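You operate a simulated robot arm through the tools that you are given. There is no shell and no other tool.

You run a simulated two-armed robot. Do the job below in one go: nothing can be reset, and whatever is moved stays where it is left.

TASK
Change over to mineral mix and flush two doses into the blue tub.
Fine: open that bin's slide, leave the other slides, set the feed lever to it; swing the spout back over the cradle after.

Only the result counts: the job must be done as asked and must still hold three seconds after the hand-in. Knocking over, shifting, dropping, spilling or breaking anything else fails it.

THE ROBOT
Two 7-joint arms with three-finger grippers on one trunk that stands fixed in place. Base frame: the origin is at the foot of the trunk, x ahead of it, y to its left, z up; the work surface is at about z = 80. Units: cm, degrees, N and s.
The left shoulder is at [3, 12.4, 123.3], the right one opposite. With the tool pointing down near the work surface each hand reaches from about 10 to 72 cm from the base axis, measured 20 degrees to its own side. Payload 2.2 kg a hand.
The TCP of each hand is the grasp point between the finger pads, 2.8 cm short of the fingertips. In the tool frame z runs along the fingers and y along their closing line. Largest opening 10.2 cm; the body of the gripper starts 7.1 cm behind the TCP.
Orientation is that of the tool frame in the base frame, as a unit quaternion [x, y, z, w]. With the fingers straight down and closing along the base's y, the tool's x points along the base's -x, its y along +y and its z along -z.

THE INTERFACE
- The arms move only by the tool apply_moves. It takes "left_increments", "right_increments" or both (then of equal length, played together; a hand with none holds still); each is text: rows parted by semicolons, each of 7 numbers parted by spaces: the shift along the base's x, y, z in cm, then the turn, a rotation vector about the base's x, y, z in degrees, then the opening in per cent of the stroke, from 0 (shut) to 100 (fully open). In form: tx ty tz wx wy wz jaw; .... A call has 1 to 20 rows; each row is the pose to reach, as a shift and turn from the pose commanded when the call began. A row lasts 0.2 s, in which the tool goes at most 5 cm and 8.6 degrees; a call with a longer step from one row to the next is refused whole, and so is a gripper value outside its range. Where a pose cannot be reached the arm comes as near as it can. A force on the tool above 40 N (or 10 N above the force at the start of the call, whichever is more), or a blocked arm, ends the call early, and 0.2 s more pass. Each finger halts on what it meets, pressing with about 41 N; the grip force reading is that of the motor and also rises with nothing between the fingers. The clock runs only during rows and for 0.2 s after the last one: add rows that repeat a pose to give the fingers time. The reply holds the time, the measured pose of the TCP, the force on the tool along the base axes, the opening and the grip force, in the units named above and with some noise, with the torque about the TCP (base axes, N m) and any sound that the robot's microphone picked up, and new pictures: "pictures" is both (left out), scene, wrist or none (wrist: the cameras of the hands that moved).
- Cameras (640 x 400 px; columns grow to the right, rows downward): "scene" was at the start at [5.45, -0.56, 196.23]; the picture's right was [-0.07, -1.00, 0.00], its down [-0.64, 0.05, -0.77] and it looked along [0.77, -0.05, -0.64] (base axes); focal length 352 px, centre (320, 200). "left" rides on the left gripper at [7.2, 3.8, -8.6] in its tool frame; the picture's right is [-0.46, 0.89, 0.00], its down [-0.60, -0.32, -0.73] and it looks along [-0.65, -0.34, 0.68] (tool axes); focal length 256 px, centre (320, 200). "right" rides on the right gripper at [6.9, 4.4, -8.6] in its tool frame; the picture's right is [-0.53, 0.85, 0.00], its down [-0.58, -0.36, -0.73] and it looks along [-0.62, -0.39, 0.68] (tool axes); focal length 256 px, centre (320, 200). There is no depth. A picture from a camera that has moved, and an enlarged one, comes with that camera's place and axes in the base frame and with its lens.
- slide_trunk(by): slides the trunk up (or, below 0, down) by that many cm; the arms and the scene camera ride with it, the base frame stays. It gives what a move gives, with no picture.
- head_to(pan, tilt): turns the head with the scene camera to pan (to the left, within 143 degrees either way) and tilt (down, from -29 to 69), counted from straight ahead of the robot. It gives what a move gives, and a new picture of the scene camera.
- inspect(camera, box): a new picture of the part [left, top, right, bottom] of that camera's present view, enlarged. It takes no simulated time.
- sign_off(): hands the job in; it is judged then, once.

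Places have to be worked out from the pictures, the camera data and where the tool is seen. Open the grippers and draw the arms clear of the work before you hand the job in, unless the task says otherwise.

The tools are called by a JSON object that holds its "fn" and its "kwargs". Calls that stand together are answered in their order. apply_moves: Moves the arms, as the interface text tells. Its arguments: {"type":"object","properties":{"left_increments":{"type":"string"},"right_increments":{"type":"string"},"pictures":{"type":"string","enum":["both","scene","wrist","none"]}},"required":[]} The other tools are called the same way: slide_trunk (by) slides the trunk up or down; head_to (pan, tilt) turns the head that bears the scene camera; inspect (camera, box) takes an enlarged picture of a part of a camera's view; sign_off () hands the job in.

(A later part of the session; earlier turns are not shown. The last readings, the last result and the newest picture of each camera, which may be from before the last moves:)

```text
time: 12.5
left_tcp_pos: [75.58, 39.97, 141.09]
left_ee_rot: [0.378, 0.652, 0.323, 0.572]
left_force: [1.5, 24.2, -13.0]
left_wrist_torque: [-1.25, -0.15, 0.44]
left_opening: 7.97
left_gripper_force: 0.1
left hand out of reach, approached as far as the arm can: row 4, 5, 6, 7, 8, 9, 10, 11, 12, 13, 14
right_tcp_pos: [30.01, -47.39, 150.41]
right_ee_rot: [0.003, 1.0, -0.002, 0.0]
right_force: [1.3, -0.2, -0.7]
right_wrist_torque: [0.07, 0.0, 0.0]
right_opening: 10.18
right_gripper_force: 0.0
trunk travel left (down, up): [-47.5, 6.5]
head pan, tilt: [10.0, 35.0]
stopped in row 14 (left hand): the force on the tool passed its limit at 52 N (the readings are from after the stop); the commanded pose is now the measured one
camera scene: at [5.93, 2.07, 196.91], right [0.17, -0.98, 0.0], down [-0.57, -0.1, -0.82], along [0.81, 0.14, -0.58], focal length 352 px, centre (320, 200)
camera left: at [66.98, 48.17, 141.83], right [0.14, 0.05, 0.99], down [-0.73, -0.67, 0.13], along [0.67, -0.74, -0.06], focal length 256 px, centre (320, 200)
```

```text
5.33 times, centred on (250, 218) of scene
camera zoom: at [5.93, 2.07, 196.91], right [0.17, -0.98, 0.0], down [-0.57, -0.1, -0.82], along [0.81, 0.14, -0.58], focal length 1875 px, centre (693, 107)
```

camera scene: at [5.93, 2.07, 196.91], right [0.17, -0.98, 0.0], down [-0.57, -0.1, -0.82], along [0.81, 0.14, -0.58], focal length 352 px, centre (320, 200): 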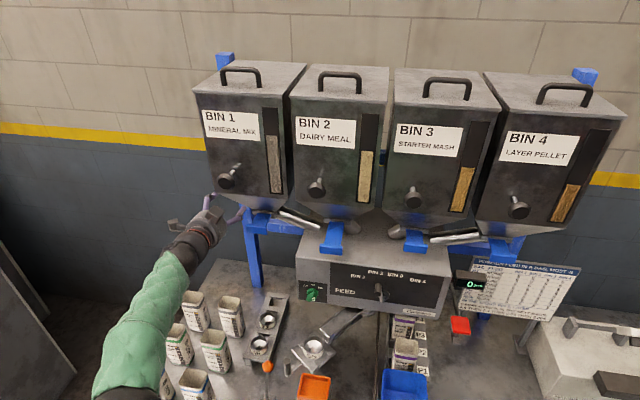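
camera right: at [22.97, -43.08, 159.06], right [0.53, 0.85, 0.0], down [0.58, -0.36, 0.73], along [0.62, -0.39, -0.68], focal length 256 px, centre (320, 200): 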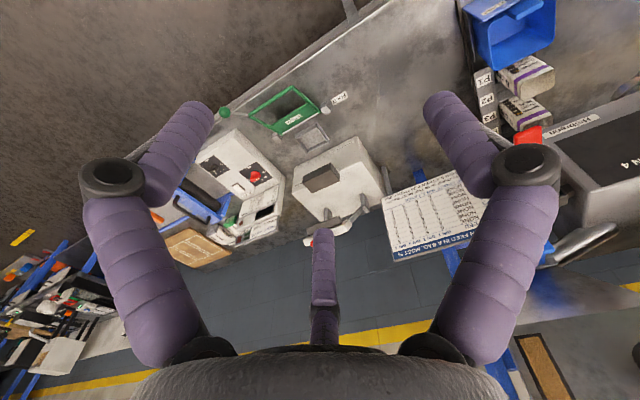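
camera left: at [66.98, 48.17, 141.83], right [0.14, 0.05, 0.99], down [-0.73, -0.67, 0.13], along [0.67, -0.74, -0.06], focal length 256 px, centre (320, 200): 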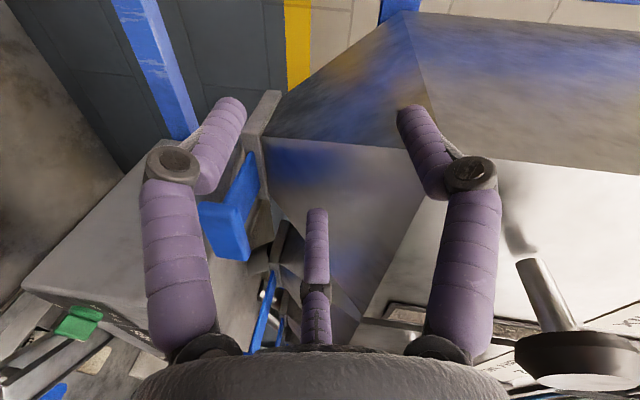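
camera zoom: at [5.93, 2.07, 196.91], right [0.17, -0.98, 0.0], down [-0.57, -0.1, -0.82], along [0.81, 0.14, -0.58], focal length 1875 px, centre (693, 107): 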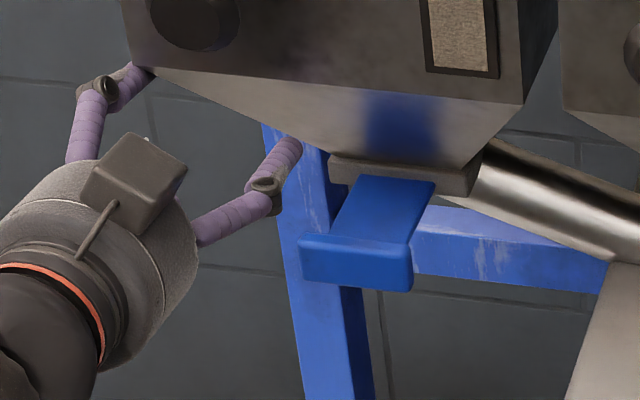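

Rolling ran the arm into its joint range: the hand drifted to (75.6, 40, 141) and a finger rests against bin 1's hopper side. I ease off straight away from the contact: back, outward and slightly down, without turning.

{"fn": "apply_moves", "kwargs": {"left_increments": "-1 0.6 -0.5 0 0 0 80; -2 1.2 -1 0 0 0 80; -4 1.8 -1.5 0 0 0 80; -6 2.4 -2 0 0 0 80; -6 2.4 -2 0 0 0 80", "pictures": "both"}}

```text
time: 13.7
left_tcp_pos: [72.69, 43.0, 141.55]
left_ee_rot: [0.383, 0.647, 0.321, 0.576]
left_force: [0.1, 0.1, 0.1]
left_wrist_torque: [0.0, 0.03, -0.03]
left_opening: 8.17
left_gripper_force: 0.0
left hand out of reach, approached as far as the arm can: row 1, 2, 3, 4, 5
right_tcp_pos: [29.78, -47.7, 150.5]
right_ee_rot: [0.002, 1.0, 0.0, -0.001]
right_force: [-0.6, -0.1, 0.2]
right_wrist_torque: [-0.01, 0.01, -0.04]
right_opening: 10.2
right_gripper_force: 0.0
trunk travel left (down, up): [-47.5, 6.5]
head pan, tilt: [10.0, 35.0]
camera scene: at [5.66, 1.6, 196.92], right [0.17, -0.98, 0.0], down [-0.57, -0.1, -0.82], along [0.81, 0.14, -0.57], focal length 352 px, centre (320, 200)
camera left: at [64.16, 51.4, 142.3], right [0.13, 0.04, 0.99], down [-0.74, -0.66, 0.13], along [0.66, -0.75, -0.06], focal length 256 px, centre (320, 200)
```

scene: 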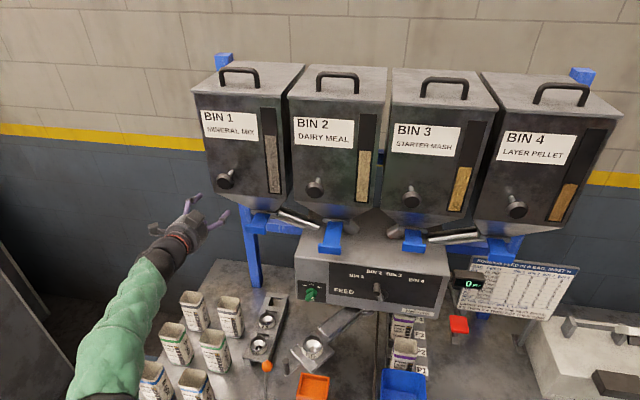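
left: 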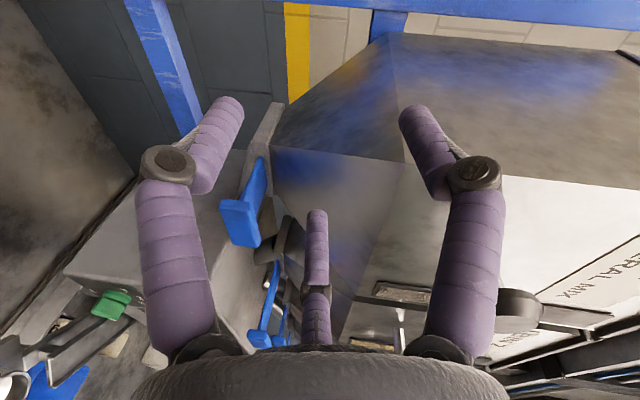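

Contact is released (forces zero) and bin 1 looks undisturbed. I roll the hand back by 60° to the orientation that was reachable while drawing back and outward.

{"fn": "apply_moves", "kwargs": {"left_increments": "-1 0 0 -7.5 0 0 80; -2 0 0 -15 0 0 80; -3 0 0 -22.5 0 0 80; -5 0 0 -30 0 0 80; -7 0 0 -37.5 0 0 80; -9 -1 -0.5 -45 0 0 80; -11 -2 -1 -52.5 0 0 80; -13 -4 -1.5 -60 0 0 80; -14 -6 -2 -60 0 0 80; -14 -6 -2 -60 0 0 80", "pictures": "both"}}

```text
time: 15.9
left_tcp_pos: [58.46, 37.16, 139.59]
left_ee_rot: [0.042, 0.721, -0.043, 0.69]
left_force: [0.4, 0.2, 0.3]
left_wrist_torque: [0.01, -0.02, -0.03]
left_opening: 8.13
left_gripper_force: 0.1
right_tcp_pos: [29.68, -47.52, 150.42]
right_ee_rot: [0.001, 1.0, 0.0, 0.0]
right_force: [-0.4, 0.7, 0.1]
right_wrist_torque: [-0.04, 0.01, -0.03]
right_opening: 10.23
right_gripper_force: 0.0
trunk travel left (down, up): [-47.5, 6.5]
head pan, tilt: [10.0, 35.0]
camera scene: at [5.64, 1.66, 196.92], right [0.17, -0.98, 0.0], down [-0.57, -0.1, -0.82], along [0.81, 0.14, -0.57], focal length 352 px, centre (320, 200)
camera left: at [50.04, 41.87, 132.81], right [0.13, 0.88, 0.46], down [-0.74, -0.23, 0.64], along [0.66, -0.42, 0.62], focal length 256 px, centre (320, 200)
```

scene: 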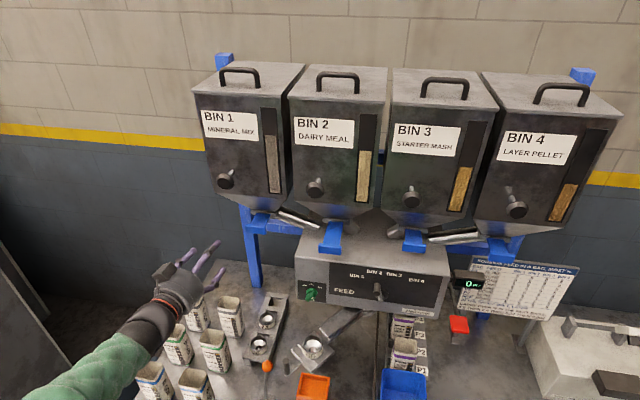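
left: 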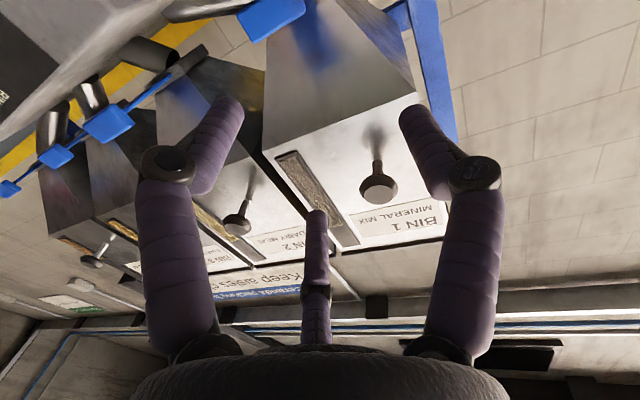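

The hand is free at (58.5, 37.2, 139.6). I straighten its heading and then test rolling the other way (single finger down) here in free space, to find a comfortable configuration.

{"fn": "apply_moves", "kwargs": {"left_increments": "0 -1 0 0 -2.5 6.9 80; 0 -1 0 0 -2.5 6.9 80", "pictures": "none"}}

{"fn": "apply_moves", "kwargs": {"left_increments": "0 0 0 -8.18 0 0 80; 0 0 0 -16.36 0 0 80; 0 0 0 -24.5 0 0 80; 0 0 0 -32.7 0 0 80; 0 0 0 -40.9 0 0 80; 0 0 0 -49.1 0 0 80; 0 0 0 -57.3 0 0 80; 0 0 0 -65.5 0 0 80; 0 0 0 -73.6 0 0 80; 0 0 0 -81.8 0 0 80; 0 0 0 -90 0 0 80; 0 0 0 -90 0 0 80", "pictures": "both"}}

```text
time: 16.5
left_tcp_pos: [58.4, 36.06, 139.68]
left_ee_rot: [-0.001, 0.707, 0.0, 0.707]
left_force: [0.2, -0.2, 0.4]
left_wrist_torque: [-0.01, 0.06, -0.03]
left_opening: 8.14
left_gripper_force: 0.1
right_tcp_pos: [29.77, -47.6, 150.55]
right_ee_rot: [0.002, 1.0, 0.0, 0.0]
right_force: [0.1, -0.7, -1.2]
right_wrist_torque: [-0.05, -0.01, 0.02]
right_opening: 10.22
right_gripper_force: 0.1
trunk travel left (down, up): [-47.5, 6.5]
head pan, tilt: [10.0, 35.0]
```

```text
time: 19.1
left_tcp_pos: [58.47, 36.16, 139.61]
left_ee_rot: [0.501, -0.499, 0.5, -0.499]
left_force: [-0.2, 0.3, 0.4]
left_wrist_torque: [-0.04, 0.01, -0.01]
left_opening: 8.14
left_gripper_force: 0.0
right_tcp_pos: [29.72, -47.84, 150.5]
right_ee_rot: [0.002, 1.0, 0.0, 0.0]
right_force: [-0.7, -0.9, -1.4]
right_wrist_torque: [-0.01, 0.01, 0.0]
right_opening: 10.22
right_gripper_force: 0.1
trunk travel left (down, up): [-47.5, 6.5]
head pan, tilt: [10.0, 35.0]
camera scene: at [5.59, 1.57, 196.92], right [0.17, -0.98, 0.0], down [-0.56, -0.1, -0.82], along [0.81, 0.14, -0.57], focal length 352 px, centre (320, 200)
camera left: at [49.79, 28.91, 135.99], right [0.0, 0.46, -0.89], down [-0.73, 0.6, 0.31], along [0.68, 0.65, 0.34], focal length 256 px, centre (320, 200)
```

scene: 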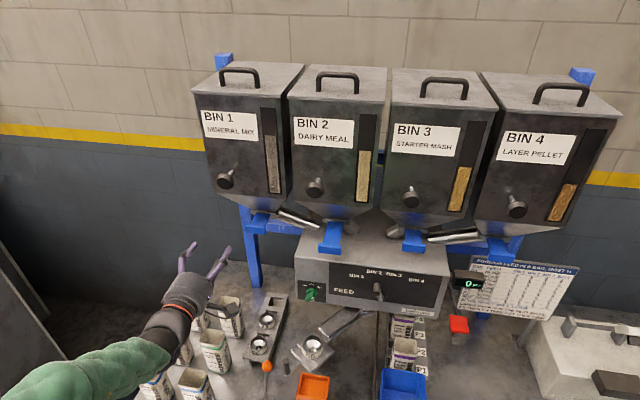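
left: 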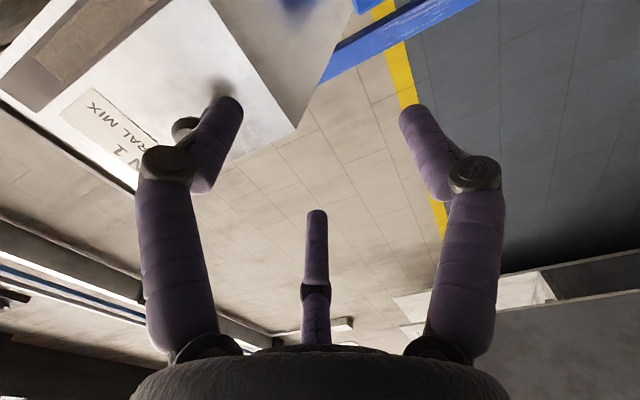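

Rolling this way works freely: one finger below, two above. I approach the lip again with the TCP height at 135.1, since the two-over-one grip centres the lip slightly below the axis.

{"fn": "apply_moves", "kwargs": {"left_increments": "3 -2 -2.5 0 0 0 80; 6 -3.86 -4.5 0 0 0 80; 9.5 -3.86 -4.5 0 0 0 80; 12.5 -3.86 -4.5 0 0 0 80; 15 -3.86 -4.5 0 0 0 80; 17 -3.86 -4.5 0 0 0 80; 18.3 -3.86 -4.5 0 0 0 80; 18.3 -3.86 -4.5 0 0 0 80", "pictures": "both"}}

{"fn": "inspect", "kwargs": {"camera": "scene", "box": [205, 195, 285, 245]}}

```text
time: 20.9
left_tcp_pos: [76.81, 32.23, 135.39]
left_ee_rot: [-0.5, 0.499, -0.5, 0.501]
left_force: [0.4, 0.0, -0.3]
left_wrist_torque: [0.02, 0.02, -0.01]
left_opening: 8.18
left_gripper_force: 0.0
right_tcp_pos: [29.7, -47.82, 150.43]
right_ee_rot: [0.001, 1.0, 0.0, -0.001]
right_force: [-0.7, -0.5, -0.2]
right_wrist_torque: [0.01, -0.05, 0.01]
right_opening: 10.17
right_gripper_force: 0.0
trunk travel left (down, up): [-47.5, 6.5]
head pan, tilt: [10.0, 35.0]
camera scene: at [5.55, 1.58, 196.93], right [0.17, -0.98, 0.0], down [-0.56, -0.1, -0.82], along [0.81, 0.14, -0.57], focal length 352 px, centre (320, 200)
camera left: at [68.15, 25.14, 131.68], right [0.0, 0.46, -0.89], down [-0.73, 0.6, 0.32], along [0.68, 0.65, 0.34], focal length 256 px, centre (320, 200)
```

scene: 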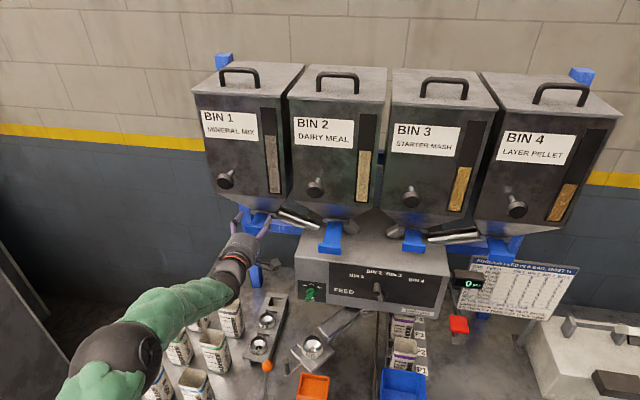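
left: 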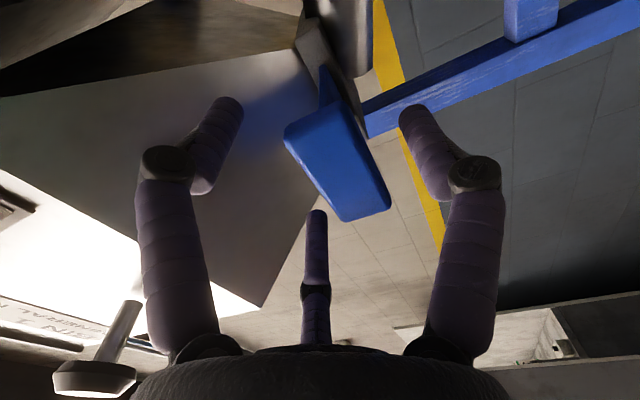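

```text
8.00 times, centred on (245, 220) of scene
camera zoom: at [5.55, 1.58, 196.93], right [0.17, -0.98, 0.0], down [-0.56, -0.1, -0.82], along [0.81, 0.14, -0.57], focal length 2812 px, centre (920, 40)
```

zoom: 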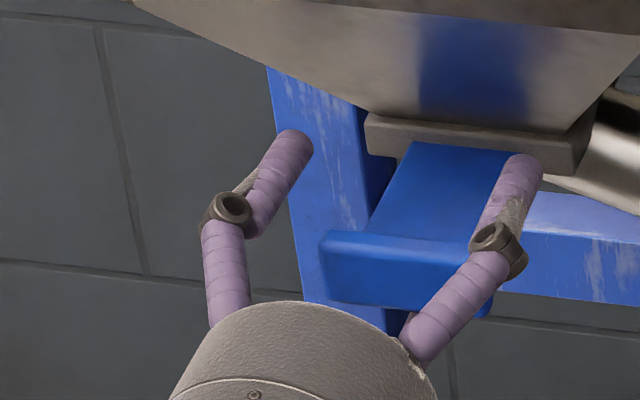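

The two upper fingers straddle above the lip and the third is below. I close onto it now.

{"fn": "apply_moves", "kwargs": {"left_increments": "0 0 0 0 0 0 60; 0 0 0 0 0 0 40; 0 0 0 0 0 0 30; 0 0 0 0 0 0 20; 0 0 0 0 0 0 20", "pictures": "wrist"}}

{"fn": "inspect", "kwargs": {"camera": "scene", "box": [205, 195, 285, 245]}}

```text
time: 22.1
left_tcp_pos: [76.76, 32.48, 134.98]
left_ee_rot: [0.503, -0.501, 0.499, -0.497]
left_force: [-4.6, 0.7, -19.8]
left_wrist_torque: [0.23, 0.1, 0.26]
left_opening: 4.0
left_gripper_force: 44.8
right_tcp_pos: [29.91, -47.69, 150.33]
right_ee_rot: [0.001, 1.0, 0.0, -0.001]
right_force: [0.9, -0.5, 1.4]
right_wrist_torque: [0.0, 0.0, 0.01]
right_opening: 10.19
right_gripper_force: 0.1
trunk travel left (down, up): [-47.5, 6.5]
head pan, tilt: [10.0, 35.0]
camera left: at [68.15, 25.13, 131.23], right [-0.01, 0.46, -0.89], down [-0.73, 0.61, 0.32], along [0.69, 0.65, 0.33], focal length 256 px, centre (320, 200)
```

left: 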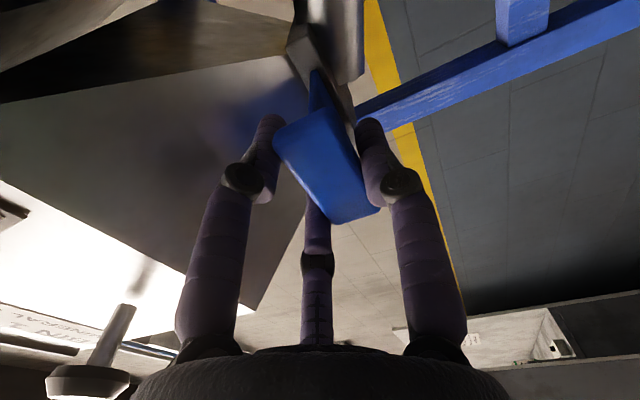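

```text
8.00 times, centred on (245, 220) of scene
camera zoom: at [5.77, 1.69, 196.9], right [0.17, -0.98, 0.0], down [-0.57, -0.1, -0.82], along [0.81, 0.14, -0.57], focal length 2812 px, centre (920, 40)
```

zoom: 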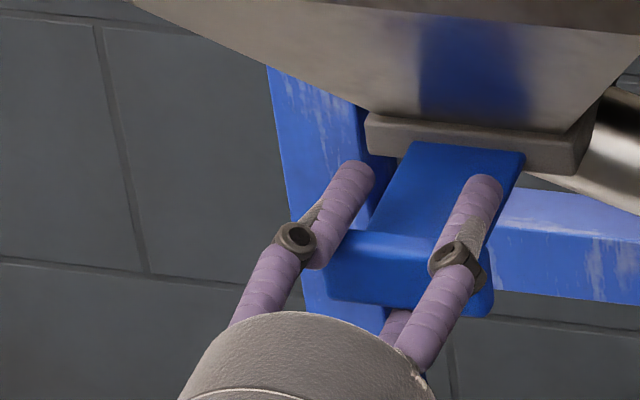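

The grip holds (opening 4.0, 45 N), just as computed for the 2.6 cm high lip. I pull straight back in small steps.

{"fn": "apply_moves", "kwargs": {"left_increments": "0 0 -0.3 0 0 0 10; -0.7 0 -0.4 0 0 0 10; -1.4 0 -0.4 0 0 0 10; -2.1 0 -0.4 0 0 0 10; -2.8 0 -0.4 0 0 0 10; -3.5 0 -0.4 0 0 0 10; -4.2 0 -0.4 0 0 0 10; -4.9 0 -0.4 0 0 0 10; -4.9 0 -0.4 0 0 0 10", "pictures": "both"}}

{"fn": "inspect", "kwargs": {"camera": "scene", "box": [205, 195, 365, 295]}}

```text
time: 24.1
left_tcp_pos: [72.23, 32.36, 134.82]
left_ee_rot: [-0.5, 0.498, -0.5, 0.501]
left_force: [12.4, 2.9, -1.2]
left_wrist_torque: [0.05, 0.09, -0.4]
left_opening: 3.95
left_gripper_force: 44.7
right_tcp_pos: [30.06, -47.65, 150.34]
right_ee_rot: [0.001, 1.0, 0.0, 0.0]
right_force: [0.0, -0.3, -0.8]
right_wrist_torque: [0.01, 0.0, 0.0]
right_opening: 10.22
right_gripper_force: 0.1
trunk travel left (down, up): [-47.5, 6.5]
head pan, tilt: [10.0, 35.0]
camera scene: at [5.96, 1.66, 196.92], right [0.17, -0.98, 0.0], down [-0.57, -0.1, -0.82], along [0.81, 0.14, -0.58], focal length 352 px, centre (320, 200)
camera left: at [63.6, 25.11, 131.11], right [0.0, 0.46, -0.89], down [-0.73, 0.6, 0.31], along [0.68, 0.65, 0.34], focal length 256 px, centre (320, 200)
```

scene: 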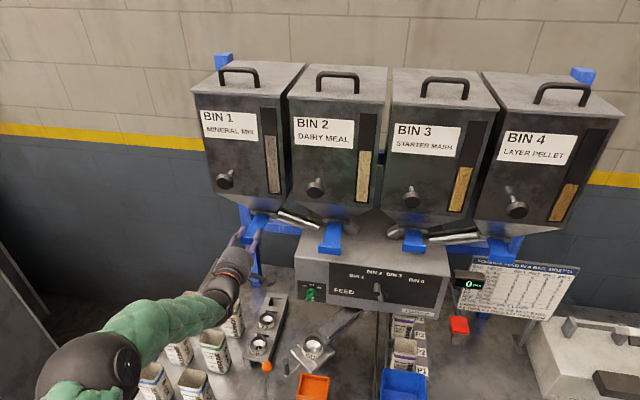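
left: 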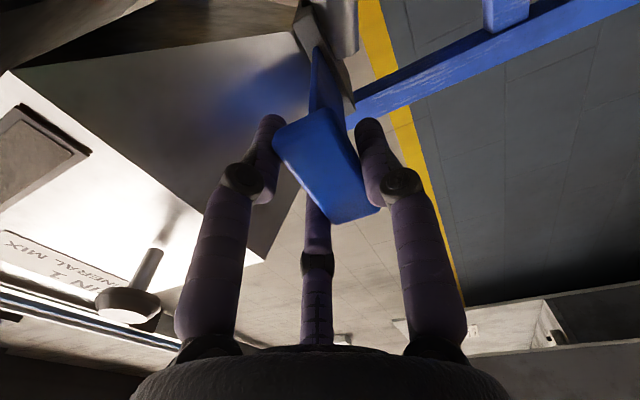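

```text
4.00 times, centred on (285, 245) of scene
camera zoom: at [5.96, 1.66, 196.92], right [0.17, -0.98, 0.0], down [-0.57, -0.1, -0.82], along [0.81, 0.14, -0.58], focal length 1406 px, centre (460, 20)
```

zoom: 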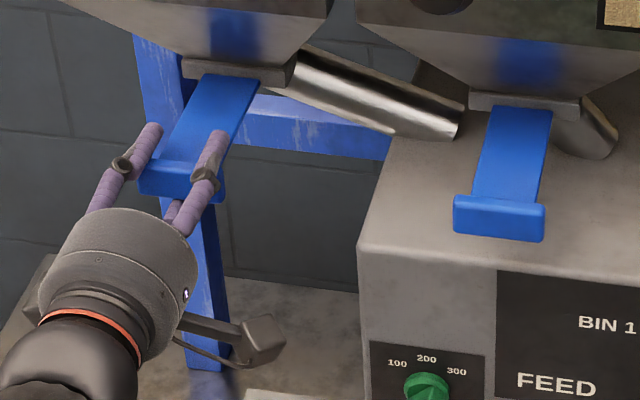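

Bin 1's lip is now about level with bin 2's open one (x≈72.4). I pull gently another bit to confirm the end stop by force.

{"fn": "apply_moves", "kwargs": {"left_increments": "-0.4 0 0 0 0 0 10; -0.8 0 0 0 0 0 10; -0.8 0 0 0 0 0 10", "pictures": "none"}}

```text
time: 24.7
left_tcp_pos: [72.17, 32.38, 134.78]
left_ee_rot: [-0.499, 0.499, -0.5, 0.502]
left_force: [37.4, 2.2, -7.3]
left_wrist_torque: [-0.05, 0.05, 0.13]
left_opening: 3.96
left_gripper_force: 45.2
right_tcp_pos: [30.55, -47.67, 150.38]
right_ee_rot: [0.003, 1.0, 0.0, -0.002]
right_force: [0.7, -0.4, -0.1]
right_wrist_torque: [-0.02, -0.02, 0.01]
right_opening: 10.19
right_gripper_force: 0.0
trunk travel left (down, up): [-47.5, 6.5]
head pan, tilt: [10.0, 35.0]
stopped in row 2 (left hand): the force on the tool passed its limit at 43 N (the readings are from after the stop); the commanded pose is now the measured one
```

Force rose to 43 N with no motion: the slide is at its end stop, fully open. I open the fingers and withdraw straight back.

{"fn": "apply_moves", "kwargs": {"left_increments": "0 0 0 0 0 0 30; 0 0 0.2 0 0 0 60; 0 0 0.4 0 0 0 80; -2 0 0.4 0 0 0 80; -5 0 0.4 0 0 0 80; -9 0 0.4 0 0 0 80; -13 0 0.4 0 0 0 80; -13 0 0.4 0 0 0 80", "pictures": "both"}}

{"fn": "inspect", "kwargs": {"camera": "scene", "box": [205, 195, 365, 295]}}

```text
time: 26.5
left_tcp_pos: [58.48, 32.52, 135.75]
left_ee_rot: [-0.499, 0.498, -0.501, 0.502]
left_force: [0.9, -0.4, 0.3]
left_wrist_torque: [-0.01, 0.01, 0.01]
left_opening: 8.18
left_gripper_force: 0.1
right_tcp_pos: [30.05, -47.63, 150.48]
right_ee_rot: [0.001, 1.0, 0.0, -0.001]
right_force: [0.9, 0.3, -1.0]
right_wrist_torque: [0.03, 0.03, -0.03]
right_opening: 10.2
right_gripper_force: 0.0
trunk travel left (down, up): [-47.5, 6.5]
head pan, tilt: [10.0, 35.0]
camera scene: at [5.85, 1.61, 196.92], right [0.17, -0.98, 0.0], down [-0.57, -0.1, -0.82], along [0.81, 0.14, -0.57], focal length 352 px, centre (320, 200)
camera left: at [49.91, 25.21, 131.85], right [0.01, 0.47, -0.89], down [-0.74, 0.6, 0.31], along [0.68, 0.65, 0.35], focal length 256 px, centre (320, 200)
```

scene: 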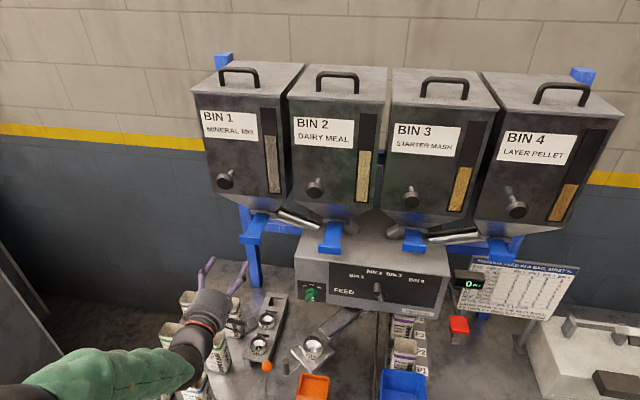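
left: 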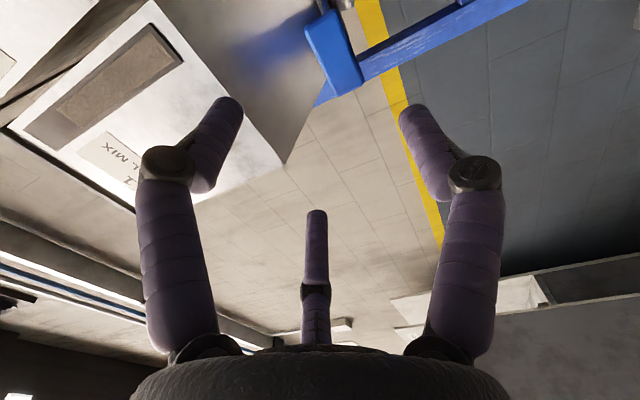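

```text
4.00 times, centred on (285, 245) of scene
camera zoom: at [5.85, 1.61, 196.92], right [0.17, -0.98, 0.0], down [-0.57, -0.1, -0.82], along [0.81, 0.14, -0.57], focal length 1406 px, centre (460, 20)
```

zoom: 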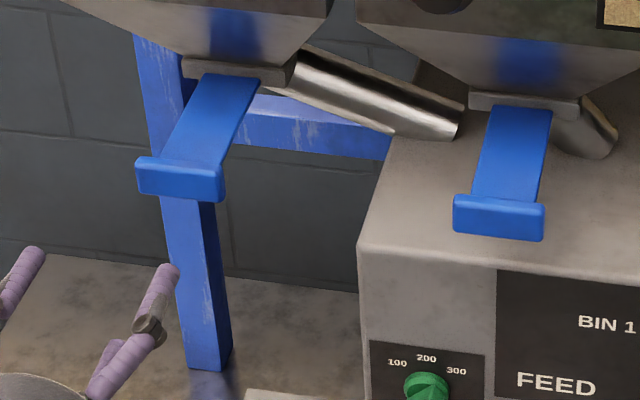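

Bin 1's slide stands open like bin 2's. Next I study the feed lever closely.

{"fn": "inspect", "kwargs": {"camera": "scene", "box": [340, 260, 420, 310]}}

{"fn": "inspect", "kwargs": {"camera": "scene", "box": [290, 220, 490, 345]}}

{"fn": "inspect", "kwargs": {"camera": "right", "box": [480, 40, 640, 240]}}

```text
8.00 times, centred on (380, 285) of scene
camera zoom: at [5.85, 1.61, 196.92], right [0.17, -0.98, 0.0], down [-0.57, -0.1, -0.82], along [0.81, 0.14, -0.57], focal length 2812 px, centre (-160, -480)
```

zoom: 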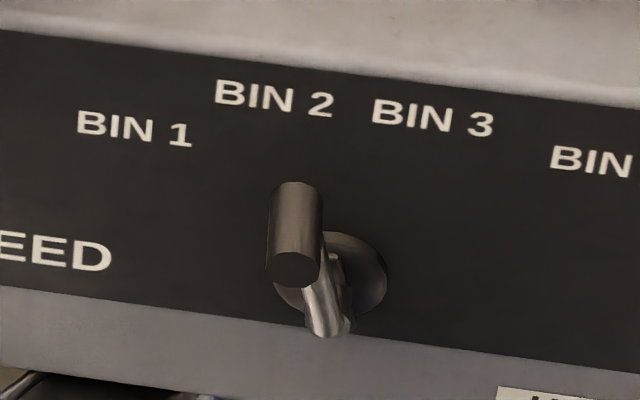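

```text
3.20 times, centred on (390, 282) of scene
camera zoom: at [5.85, 1.61, 196.92], right [0.17, -0.98, 0.0], down [-0.57, -0.1, -0.82], along [0.81, 0.14, -0.57], focal length 1125 px, centre (96, -64)
```

zoom: 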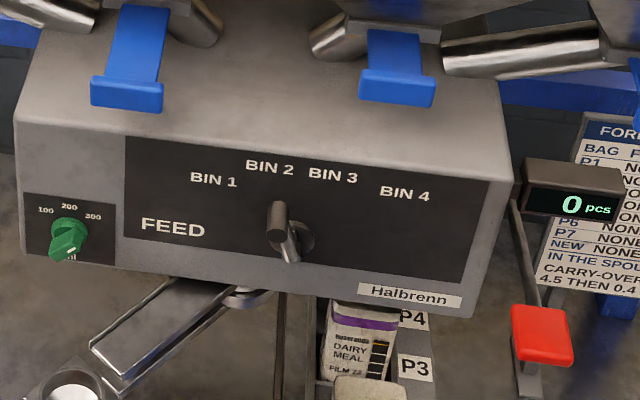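

```text
2.00 times, centred on (560, 140) of right
camera zoom: at [23.08, -43.25, 158.99], right [0.54, 0.84, 0.0], down [0.58, -0.37, 0.73], along [0.62, -0.39, -0.68], focal length 512 px, centre (-160, 320)
```

zoom: 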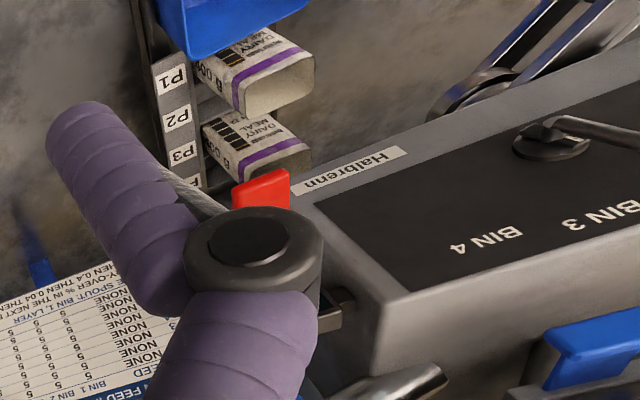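

From the zoom, the feed lever's hub is at about (73, -4, 118.5) and its arm points up-left to BIN 2, ending in a forward-pointing peg near (67–70.5, -2.2, 126). I bring the left hand in front of it at a distance to check with its camera.

{"fn": "apply_moves", "kwargs": {"left_increments": "-3 -3.5 -1 0 0 0 80; -5 -7.5 -2.5 0 0 0 80; -6 -12 -4 0 0 0 80; -6 -16.5 -5.5 0 0 0 80; -6 -21 -7 0 0 0 80; -6 -25.5 -8.5 0 0 0 80; -5 -30 -10 0 0 0 80; -4 -34.5 -11.5 0 0 0 80; -4 -34.5 -11.5 0 0 0 80", "pictures": "both"}}

{"fn": "inspect", "kwargs": {"camera": "left", "box": [200, 40, 400, 165]}}

```text
time: 28.5
left_tcp_pos: [51.58, 14.99, 120.36]
left_ee_rot: [0.473, -0.51, 0.526, -0.49]
left_force: [-0.6, -1.2, -0.6]
left_wrist_torque: [0.01, -0.02, 0.01]
left_opening: 8.15
left_gripper_force: 0.0
left hand out of reach, approached as far as the arm can: row 3, 4, 5, 6, 7, 8, 9
right_tcp_pos: [29.87, -47.75, 150.42]
right_ee_rot: [0.002, 1.0, 0.0, 0.0]
right_force: [0.2, -0.1, -0.7]
right_wrist_torque: [0.01, 0.01, 0.0]
right_opening: 10.2
right_gripper_force: 0.2
trunk travel left (down, up): [-47.5, 6.5]
head pan, tilt: [10.0, 35.0]
camera scene: at [5.68, 1.57, 196.92], right [0.17, -0.98, 0.0], down [-0.57, -0.1, -0.82], along [0.81, 0.14, -0.57], focal length 352 px, centre (320, 200)
camera left: at [42.61, 8.36, 116.34], right [0.06, 0.46, -0.88], down [-0.7, 0.65, 0.29], along [0.71, 0.6, 0.36], focal length 256 px, centre (320, 200)
```

scene: 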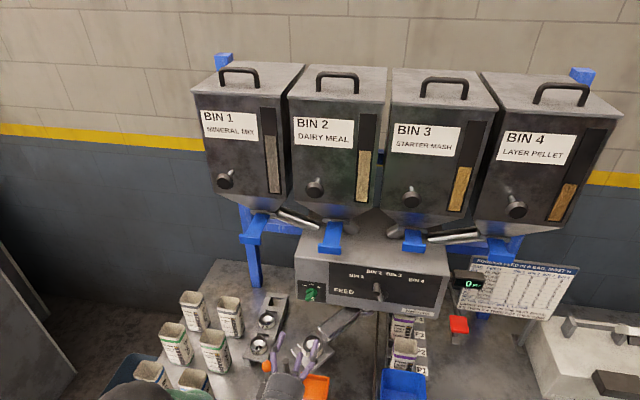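
left: 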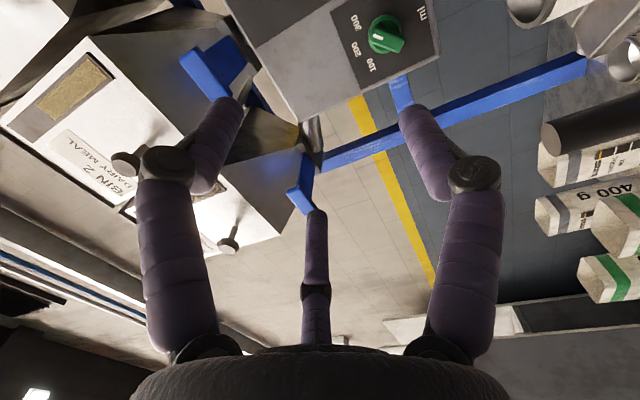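

```text
3.20 times, centred on (300, 102) of left
camera zoom: at [42.61, 8.36, 116.34], right [0.06, 0.46, -0.88], down [-0.7, 0.65, 0.29], along [0.71, 0.6, 0.36], focal length 819 px, centre (384, 512)
```

zoom: 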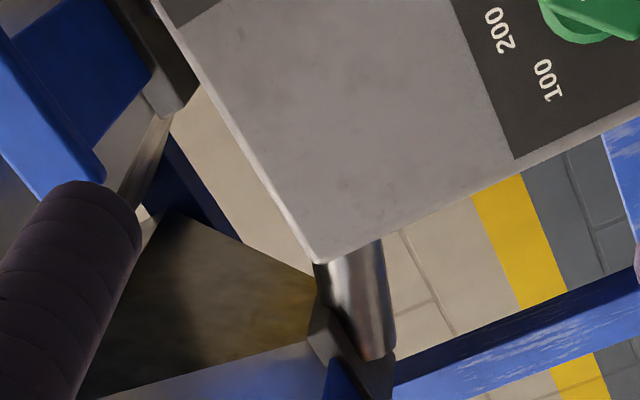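

The stall came from the wrist getting too close to the shoulder at x≈52. I go up and forward to x≈61, straighten, and then slide across to y≈-2 at z≈128, still short of the lever.

{"fn": "apply_moves", "kwargs": {"left_increments": "2 0 3 0 0 0 80; 5 0 6 0 1 2 80; 8.5 0 8 0 1.9 4.2 80; 10 -2 8 0 1.9 4.2 80; 10 -6 8 0 1.9 4.2 80; 10 -10 8 0 1.9 4.2 80; 10 -14 7.5 0 1.9 4.2 80; 10 -17 7 0 1.9 4.2 80; 10 -17 7 0 1.9 4.2 80", "pictures": "both"}}

{"fn": "inspect", "kwargs": {"camera": "left", "box": [200, 40, 400, 165]}}

{"fn": "inspect", "kwargs": {"camera": "scene", "box": [320, 240, 440, 315]}}

```text
time: 30.5
left_tcp_pos: [63.74, 13.66, 123.09]
left_ee_rot: [0.457, -0.524, 0.54, -0.474]
left_force: [-0.4, 0.1, -0.4]
left_wrist_torque: [0.01, 0.0, -0.01]
left_opening: 8.15
left_gripper_force: 0.1
left hand out of reach, approached as far as the arm can: row 1, 2, 3, 4, 5, 6, 7, 8, 9
right_tcp_pos: [29.66, -47.71, 150.43]
right_ee_rot: [0.001, 1.0, 0.0, 0.0]
right_force: [-0.3, -0.2, -0.1]
right_wrist_torque: [0.0, 0.02, -0.01]
right_opening: 10.19
right_gripper_force: 0.1
trunk travel left (down, up): [-47.5, 6.5]
head pan, tilt: [10.0, 35.0]
camera scene: at [5.5, 1.6, 196.93], right [0.17, -0.98, 0.0], down [-0.56, -0.1, -0.82], along [0.81, 0.14, -0.57], focal length 352 px, centre (320, 200)
camera left: at [54.42, 7.58, 119.14], right [0.09, 0.46, -0.88], down [-0.66, 0.7, 0.3], along [0.75, 0.55, 0.36], focal length 256 px, centre (320, 200)
```

scene: 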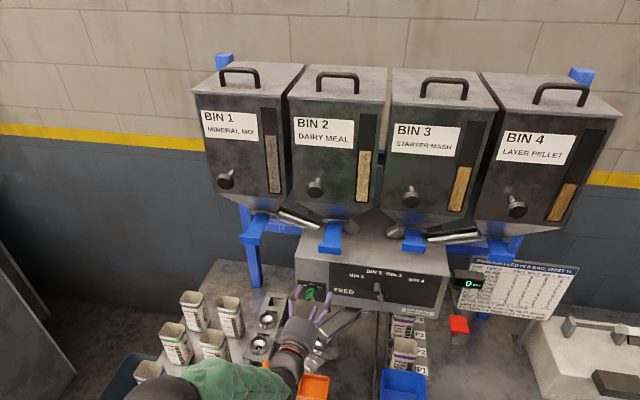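
left: 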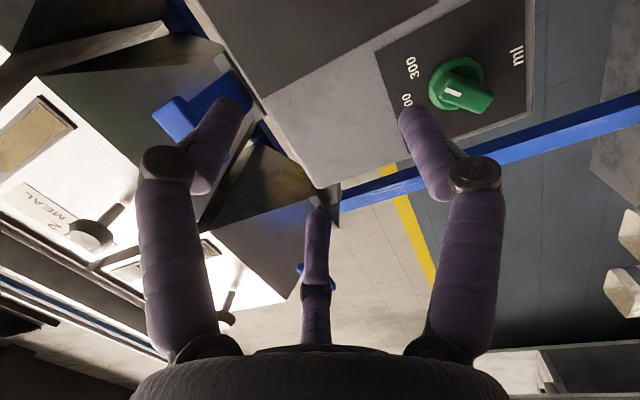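

```text
3.20 times, centred on (300, 102) of left
camera zoom: at [54.42, 7.58, 119.14], right [0.09, 0.46, -0.88], down [-0.66, 0.7, 0.3], along [0.75, 0.55, 0.36], focal length 819 px, centre (384, 512)
```

zoom: 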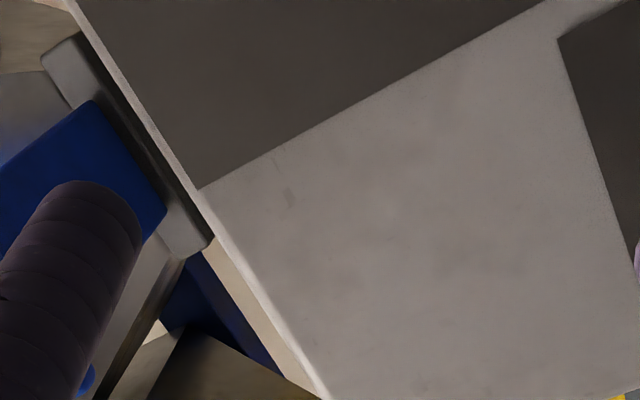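

```text
5.33 times, centred on (380, 278) of scene
camera zoom: at [5.5, 1.6, 196.93], right [0.17, -0.98, 0.0], down [-0.56, -0.1, -0.82], along [0.81, 0.14, -0.57], focal length 1875 px, centre (0, -213)
```

zoom: 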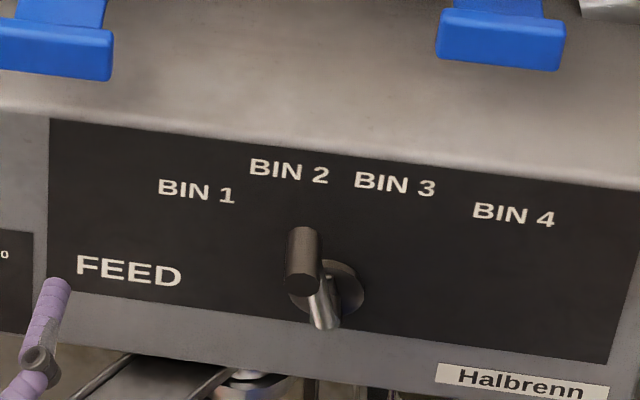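

The left arm's joint range stops it from going further inward with this roll, so I'll push the feed lever with the right hand instead. First I take the left hand back out and unroll it.

{"fn": "apply_moves", "kwargs": {"left_increments": "-2 4 2.5 0 0 0 80; -4 8.5 5 0 0 0 80; -5 13 8 0 0 0 80; -5 17 11 0 0 0 80; -5 18.5 13 0 0 0 80; -5 18.5 13 8.2 0 0 80; -5 18.5 13 16.4 0 0 80; -5 18.5 13 24.6 0 0 80; -5 18.5 13 32.8 0 0 80; -5 18.5 13 41 0 0 80; -5 18.5 13 49.2 0 0 80; -5 18.5 13 57.4 0 0 80; -5 18.5 13 65.6 0 0 80; -5 18.5 13 73.8 0 0 80; -5 18.5 13 82 0 0 80; -5 18.5 13 90 0 0 80; -5 18.5 13 90 0 0 80", "pictures": "scene"}}

```text
refused: row 1 steps farther than a row can; nothing moved
```

The first step was slightly too long; I resend it with shorter steps.

{"fn": "apply_moves", "kwargs": {"left_increments": "-2 3.5 2.5 0 0 0 80; -4 7.5 4.5 0 0 0 80; -5 11.5 7 0 0 0 80; -5 15.5 9.5 0 0 0 80; -5 18.5 13 0 0 0 80; -5 18.5 13 8.2 0 0 80; -5 18.5 13 16.4 0 0 80; -5 18.5 13 24.6 0 0 80; -5 18.5 13 32.8 0 0 80; -5 18.5 13 41 0 0 80; -5 18.5 13 49.2 0 0 80; -5 18.5 13 57.4 0 0 80; -5 18.5 13 65.6 0 0 80; -5 18.5 13 73.8 0 0 80; -5 18.5 13 82 0 0 80; -5 18.5 13 90 0 0 80; -5 18.5 13 90 0 0 80", "pictures": "scene"}}

```text
time: 34.1
left_tcp_pos: [58.94, 32.23, 135.76]
left_ee_rot: [0.012, 0.752, -0.01, 0.659]
left_force: [-0.9, -0.1, -0.1]
left_wrist_torque: [0.0, -0.02, -0.01]
left_opening: 8.15
left_gripper_force: 0.0
right_tcp_pos: [29.88, -47.65, 150.3]
right_ee_rot: [0.001, 1.0, 0.0, 0.0]
right_force: [0.4, 0.2, -0.1]
right_wrist_torque: [-0.02, 0.01, 0.01]
right_opening: 10.19
right_gripper_force: 0.0
trunk travel left (down, up): [-47.5, 6.5]
head pan, tilt: [10.0, 35.0]
camera scene: at [5.63, 1.6, 196.92], right [0.17, -0.98, 0.0], down [-0.56, -0.1, -0.82], along [0.81, 0.14, -0.57], focal length 352 px, centre (320, 200)
```

scene: 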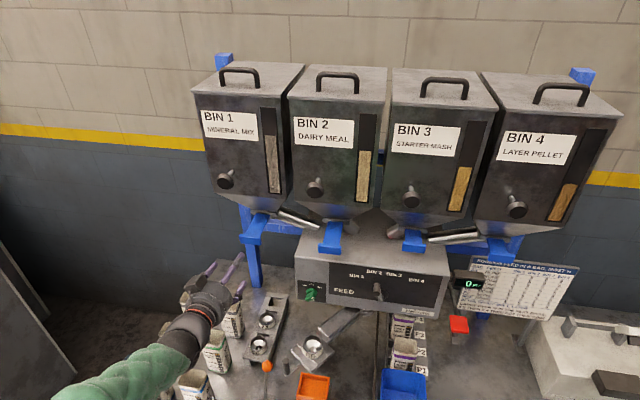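

The left hand is back with roll near zero. I pitch it down to pointing straight down and draw it back up to a parking place.

{"fn": "apply_moves", "kwargs": {"left_increments": "-2.4 0.8 1.5 0 8.2 0 80; -4.8 1.6 3 0 16.4 0 80; -7.2 2.4 4.5 0 24.6 0 80; -9.6 3.2 6 0 32.8 0 80; -12 4 7.5 0 41 0 80; -14.4 4.8 9 0 49.2 0 80; -16.8 5.6 10.5 0 57.4 0 80; -19.2 6.4 12 0 65.6 0 80; -21.6 7.2 13.5 0 73.8 0 80; -24 8 15 0 82.4 0 80; -24 8 15 0 82.4 0 80", "pictures": "scene"}}

```text
time: 36.5
left_tcp_pos: [35.09, 40.56, 150.82]
left_ee_rot: [0.002, 1.0, -0.015, -0.001]
left_force: [-0.1, -0.4, 0.6]
left_wrist_torque: [0.0, -0.03, -0.01]
left_opening: 8.14
left_gripper_force: 0.0
right_tcp_pos: [29.84, -47.67, 150.39]
right_ee_rot: [0.002, 1.0, 0.0, 0.0]
right_force: [1.1, -0.2, 0.2]
right_wrist_torque: [0.01, 0.01, -0.01]
right_opening: 10.22
right_gripper_force: 0.0
trunk travel left (down, up): [-47.5, 6.5]
head pan, tilt: [10.0, 35.0]
camera scene: at [5.53, 1.58, 196.93], right [0.17, -0.98, 0.0], down [-0.56, -0.1, -0.82], along [0.81, 0.14, -0.57], focal length 352 px, centre (320, 200)
```

scene: 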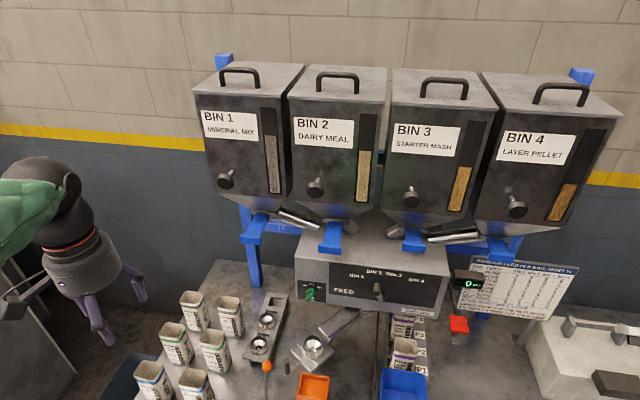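

Now the right hand: I bring it in with closed fingers, pitched 45° forward, to a point in front of and to the right of the feed lever, well clear of it.

{"fn": "apply_moves", "kwargs": {"right_increments": "2.3 4.3 0 0 0 0 80; 4.6 8.6 0 0 0 0 60; 6.9 12.9 0 0 0 0 40; 9.2 17.2 0 0 0 0 20; 11.5 21.5 0 0 0 0 0; 13.8 25.8 0 0 0 0 0; 16.2 30 0 0 0 0 0; 18.2 31.7 -2.7 0 -7.5 0 0; 20.2 33.4 -5.4 0 -15 0 0; 22.2 35.1 -8 0 -22.5 0 0; 24.2 36.8 -10.7 0 -30 0 0; 26.2 38.5 -13.4 0 -37.5 0 0; 28.2 40 -16 0 -45 0 0; 28.2 40 -16 0 -45 0 0", "pictures": "both"}}

{"fn": "inspect", "kwargs": {"camera": "scene", "box": [300, 200, 460, 300]}}

```text
time: 39.5
left_tcp_pos: [35.26, 40.46, 150.82]
left_ee_rot: [0.001, 1.0, -0.016, 0.0]
left_force: [0.7, -1.0, 0.8]
left_wrist_torque: [-0.01, -0.02, 0.0]
left_opening: 8.16
left_gripper_force: 0.2
right_tcp_pos: [58.13, -7.47, 134.67]
right_ee_rot: [0.002, 0.923, 0.002, 0.384]
right_force: [-1.3, -0.4, -0.3]
right_wrist_torque: [0.04, -0.04, 0.0]
right_opening: 0.23
right_gripper_force: 31.3
trunk travel left (down, up): [-47.5, 6.5]
head pan, tilt: [10.0, 35.0]
camera scene: at [5.56, 1.53, 196.93], right [0.17, -0.98, 0.0], down [-0.56, -0.1, -0.82], along [0.81, 0.14, -0.57], focal length 352 px, centre (320, 200)
camera right: at [47.19, -3.05, 135.88], right [0.38, 0.84, 0.38], down [-0.11, -0.37, 0.92], along [0.92, -0.39, -0.05], focal length 256 px, centre (320, 200)
```

scene: 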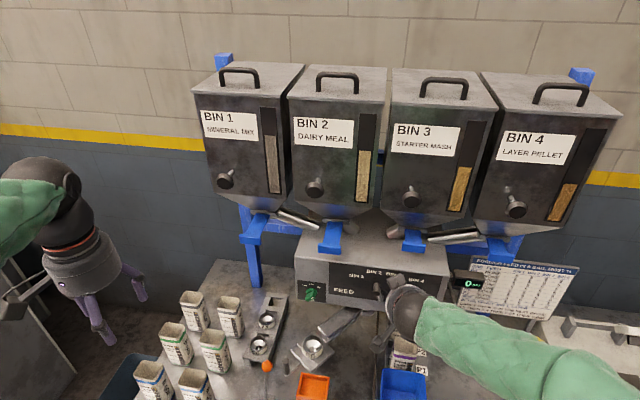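
right: 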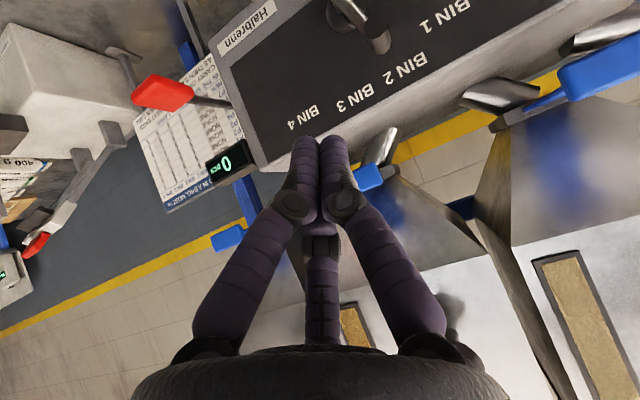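

```text
4.00 times, centred on (380, 250) of scene
camera zoom: at [5.56, 1.53, 196.93], right [0.17, -0.98, 0.0], down [-0.56, -0.1, -0.82], along [0.81, 0.14, -0.57], focal length 1406 px, centre (80, 0)
```

zoom: 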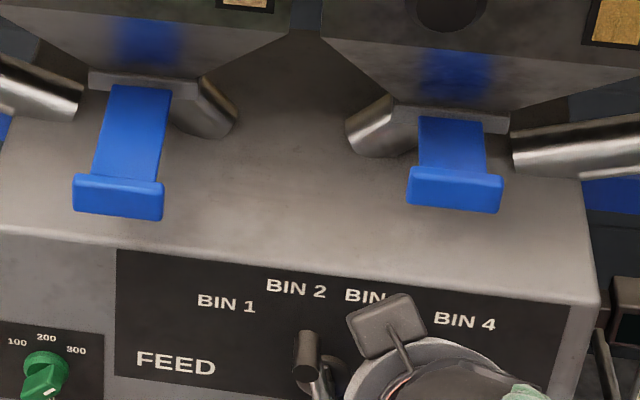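

The right camera sees the lever and the red paddle. I enlarge both.

{"fn": "inspect", "kwargs": {"camera": "right", "box": [280, 0, 480, 125]}}

{"fn": "inspect", "kwargs": {"camera": "right", "box": [120, 50, 280, 210]}}

```text
3.20 times, centred on (380, 62) of right
camera zoom: at [47.19, -3.05, 135.88], right [0.38, 0.84, 0.38], down [-0.11, -0.37, 0.92], along [0.92, -0.39, -0.05], focal length 819 px, centre (128, 640)
```

zoom: 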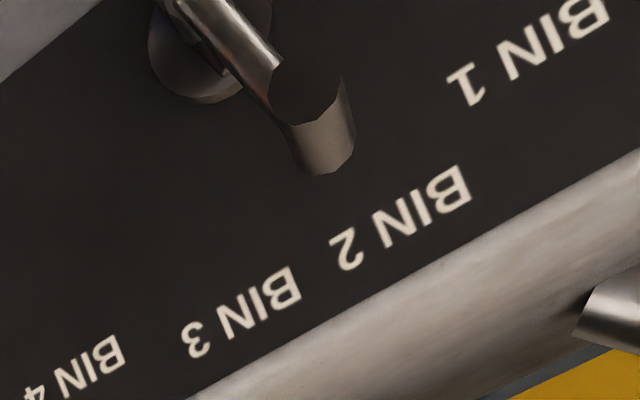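

```text
2.50 times, centred on (200, 130) of right
camera zoom: at [47.19, -3.05, 135.88], right [0.38, 0.84, 0.38], down [-0.11, -0.37, 0.92], along [0.92, -0.39, -0.05], focal length 640 px, centre (620, 375)
```

zoom: 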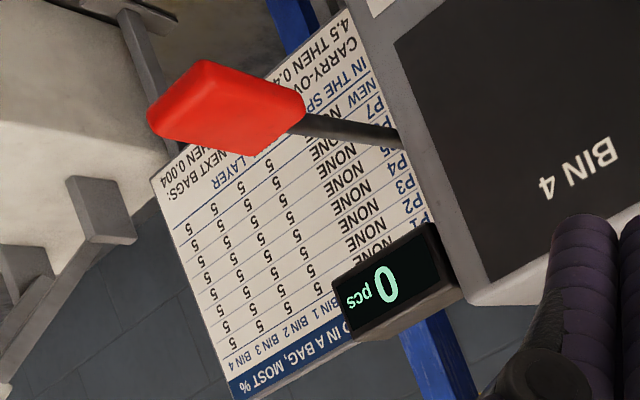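

Two views agree: the peg end is at (68.4, -2.3, 124.5) and the hub axis at y≈-4.1, z≈118.1, so the lever radius is about 6.7 cm at some 16° left of upright. I bring the closed fingertips to the right of the peg.

{"fn": "apply_moves", "kwargs": {"right_increments": "3 0 -3 0 0 0 0; 6 0 -5.5 0 0 0 0; 8.5 0 -7.5 0 0 0 0; 10 0 -8.7 0 0 0 0; 11.1 0 -9.7 0 0 0 0; 11.1 0 -9.7 0 0 0 0", "pictures": "both"}}

{"fn": "inspect", "kwargs": {"camera": "right", "box": [220, 40, 460, 210]}}

{"fn": "inspect", "kwargs": {"camera": "scene", "box": [320, 240, 440, 315]}}

```text
time: 40.9
left_tcp_pos: [35.2, 40.58, 150.62]
left_ee_rot: [0.002, 1.0, -0.016, 0.0]
left_force: [0.8, -0.2, -0.5]
left_wrist_torque: [-0.01, -0.01, 0.02]
left_opening: 8.15
left_gripper_force: 0.1
right_tcp_pos: [69.23, -7.54, 124.9]
right_ee_rot: [0.002, 0.924, 0.001, 0.383]
right_force: [-1.0, -0.4, -0.1]
right_wrist_torque: [0.01, 0.05, 0.0]
right_opening: 0.18
right_gripper_force: 31.7
trunk travel left (down, up): [-47.5, 6.5]
head pan, tilt: [10.0, 35.0]
camera scene: at [5.57, 1.6, 196.93], right [0.17, -0.98, 0.0], down [-0.56, -0.1, -0.82], along [0.81, 0.14, -0.57], focal length 352 px, centre (320, 200)
camera right: at [58.19, -3.11, 126.06], right [0.38, 0.84, 0.38], down [-0.11, -0.37, 0.92], along [0.92, -0.39, -0.05], focal length 256 px, centre (320, 200)
```

scene: 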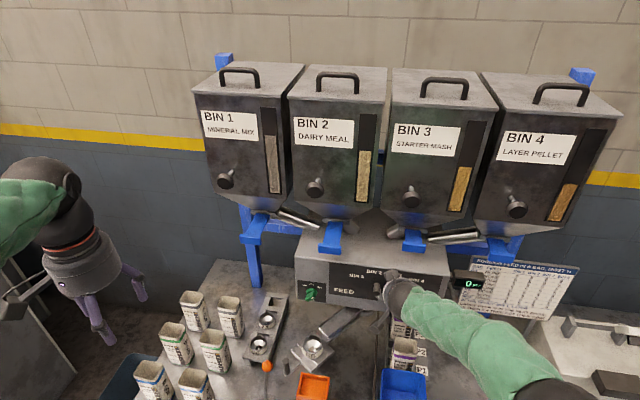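
right: 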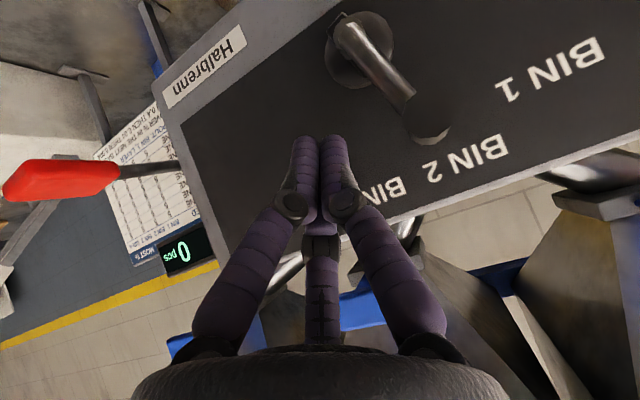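

```text
2.35 times, centred on (340, 125) of right
camera zoom: at [58.19, -3.11, 126.06], right [0.38, 0.84, 0.38], down [-0.11, -0.37, 0.92], along [0.92, -0.39, -0.05], focal length 602 px, centre (273, 376)
```

zoom: 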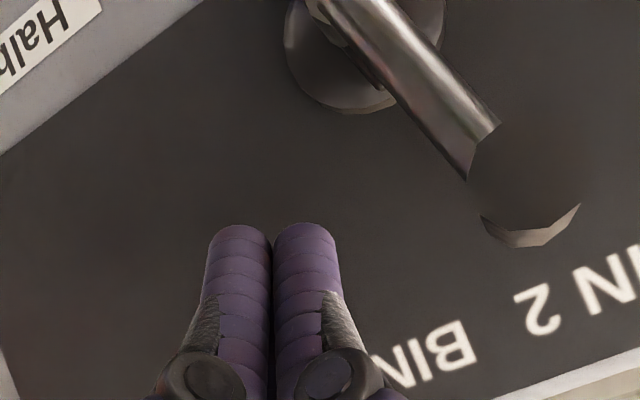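

```text
5.33 times, centred on (380, 278) of scene
camera zoom: at [5.57, 1.6, 196.93], right [0.17, -0.98, 0.0], down [-0.56, -0.1, -0.82], along [0.81, 0.14, -0.57], focal length 1875 px, centre (0, -213)
```

zoom: 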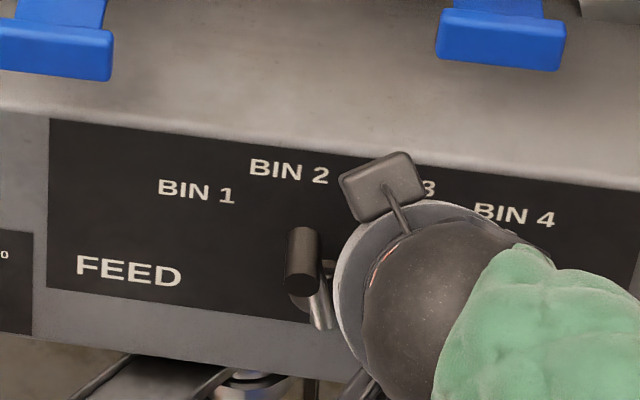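

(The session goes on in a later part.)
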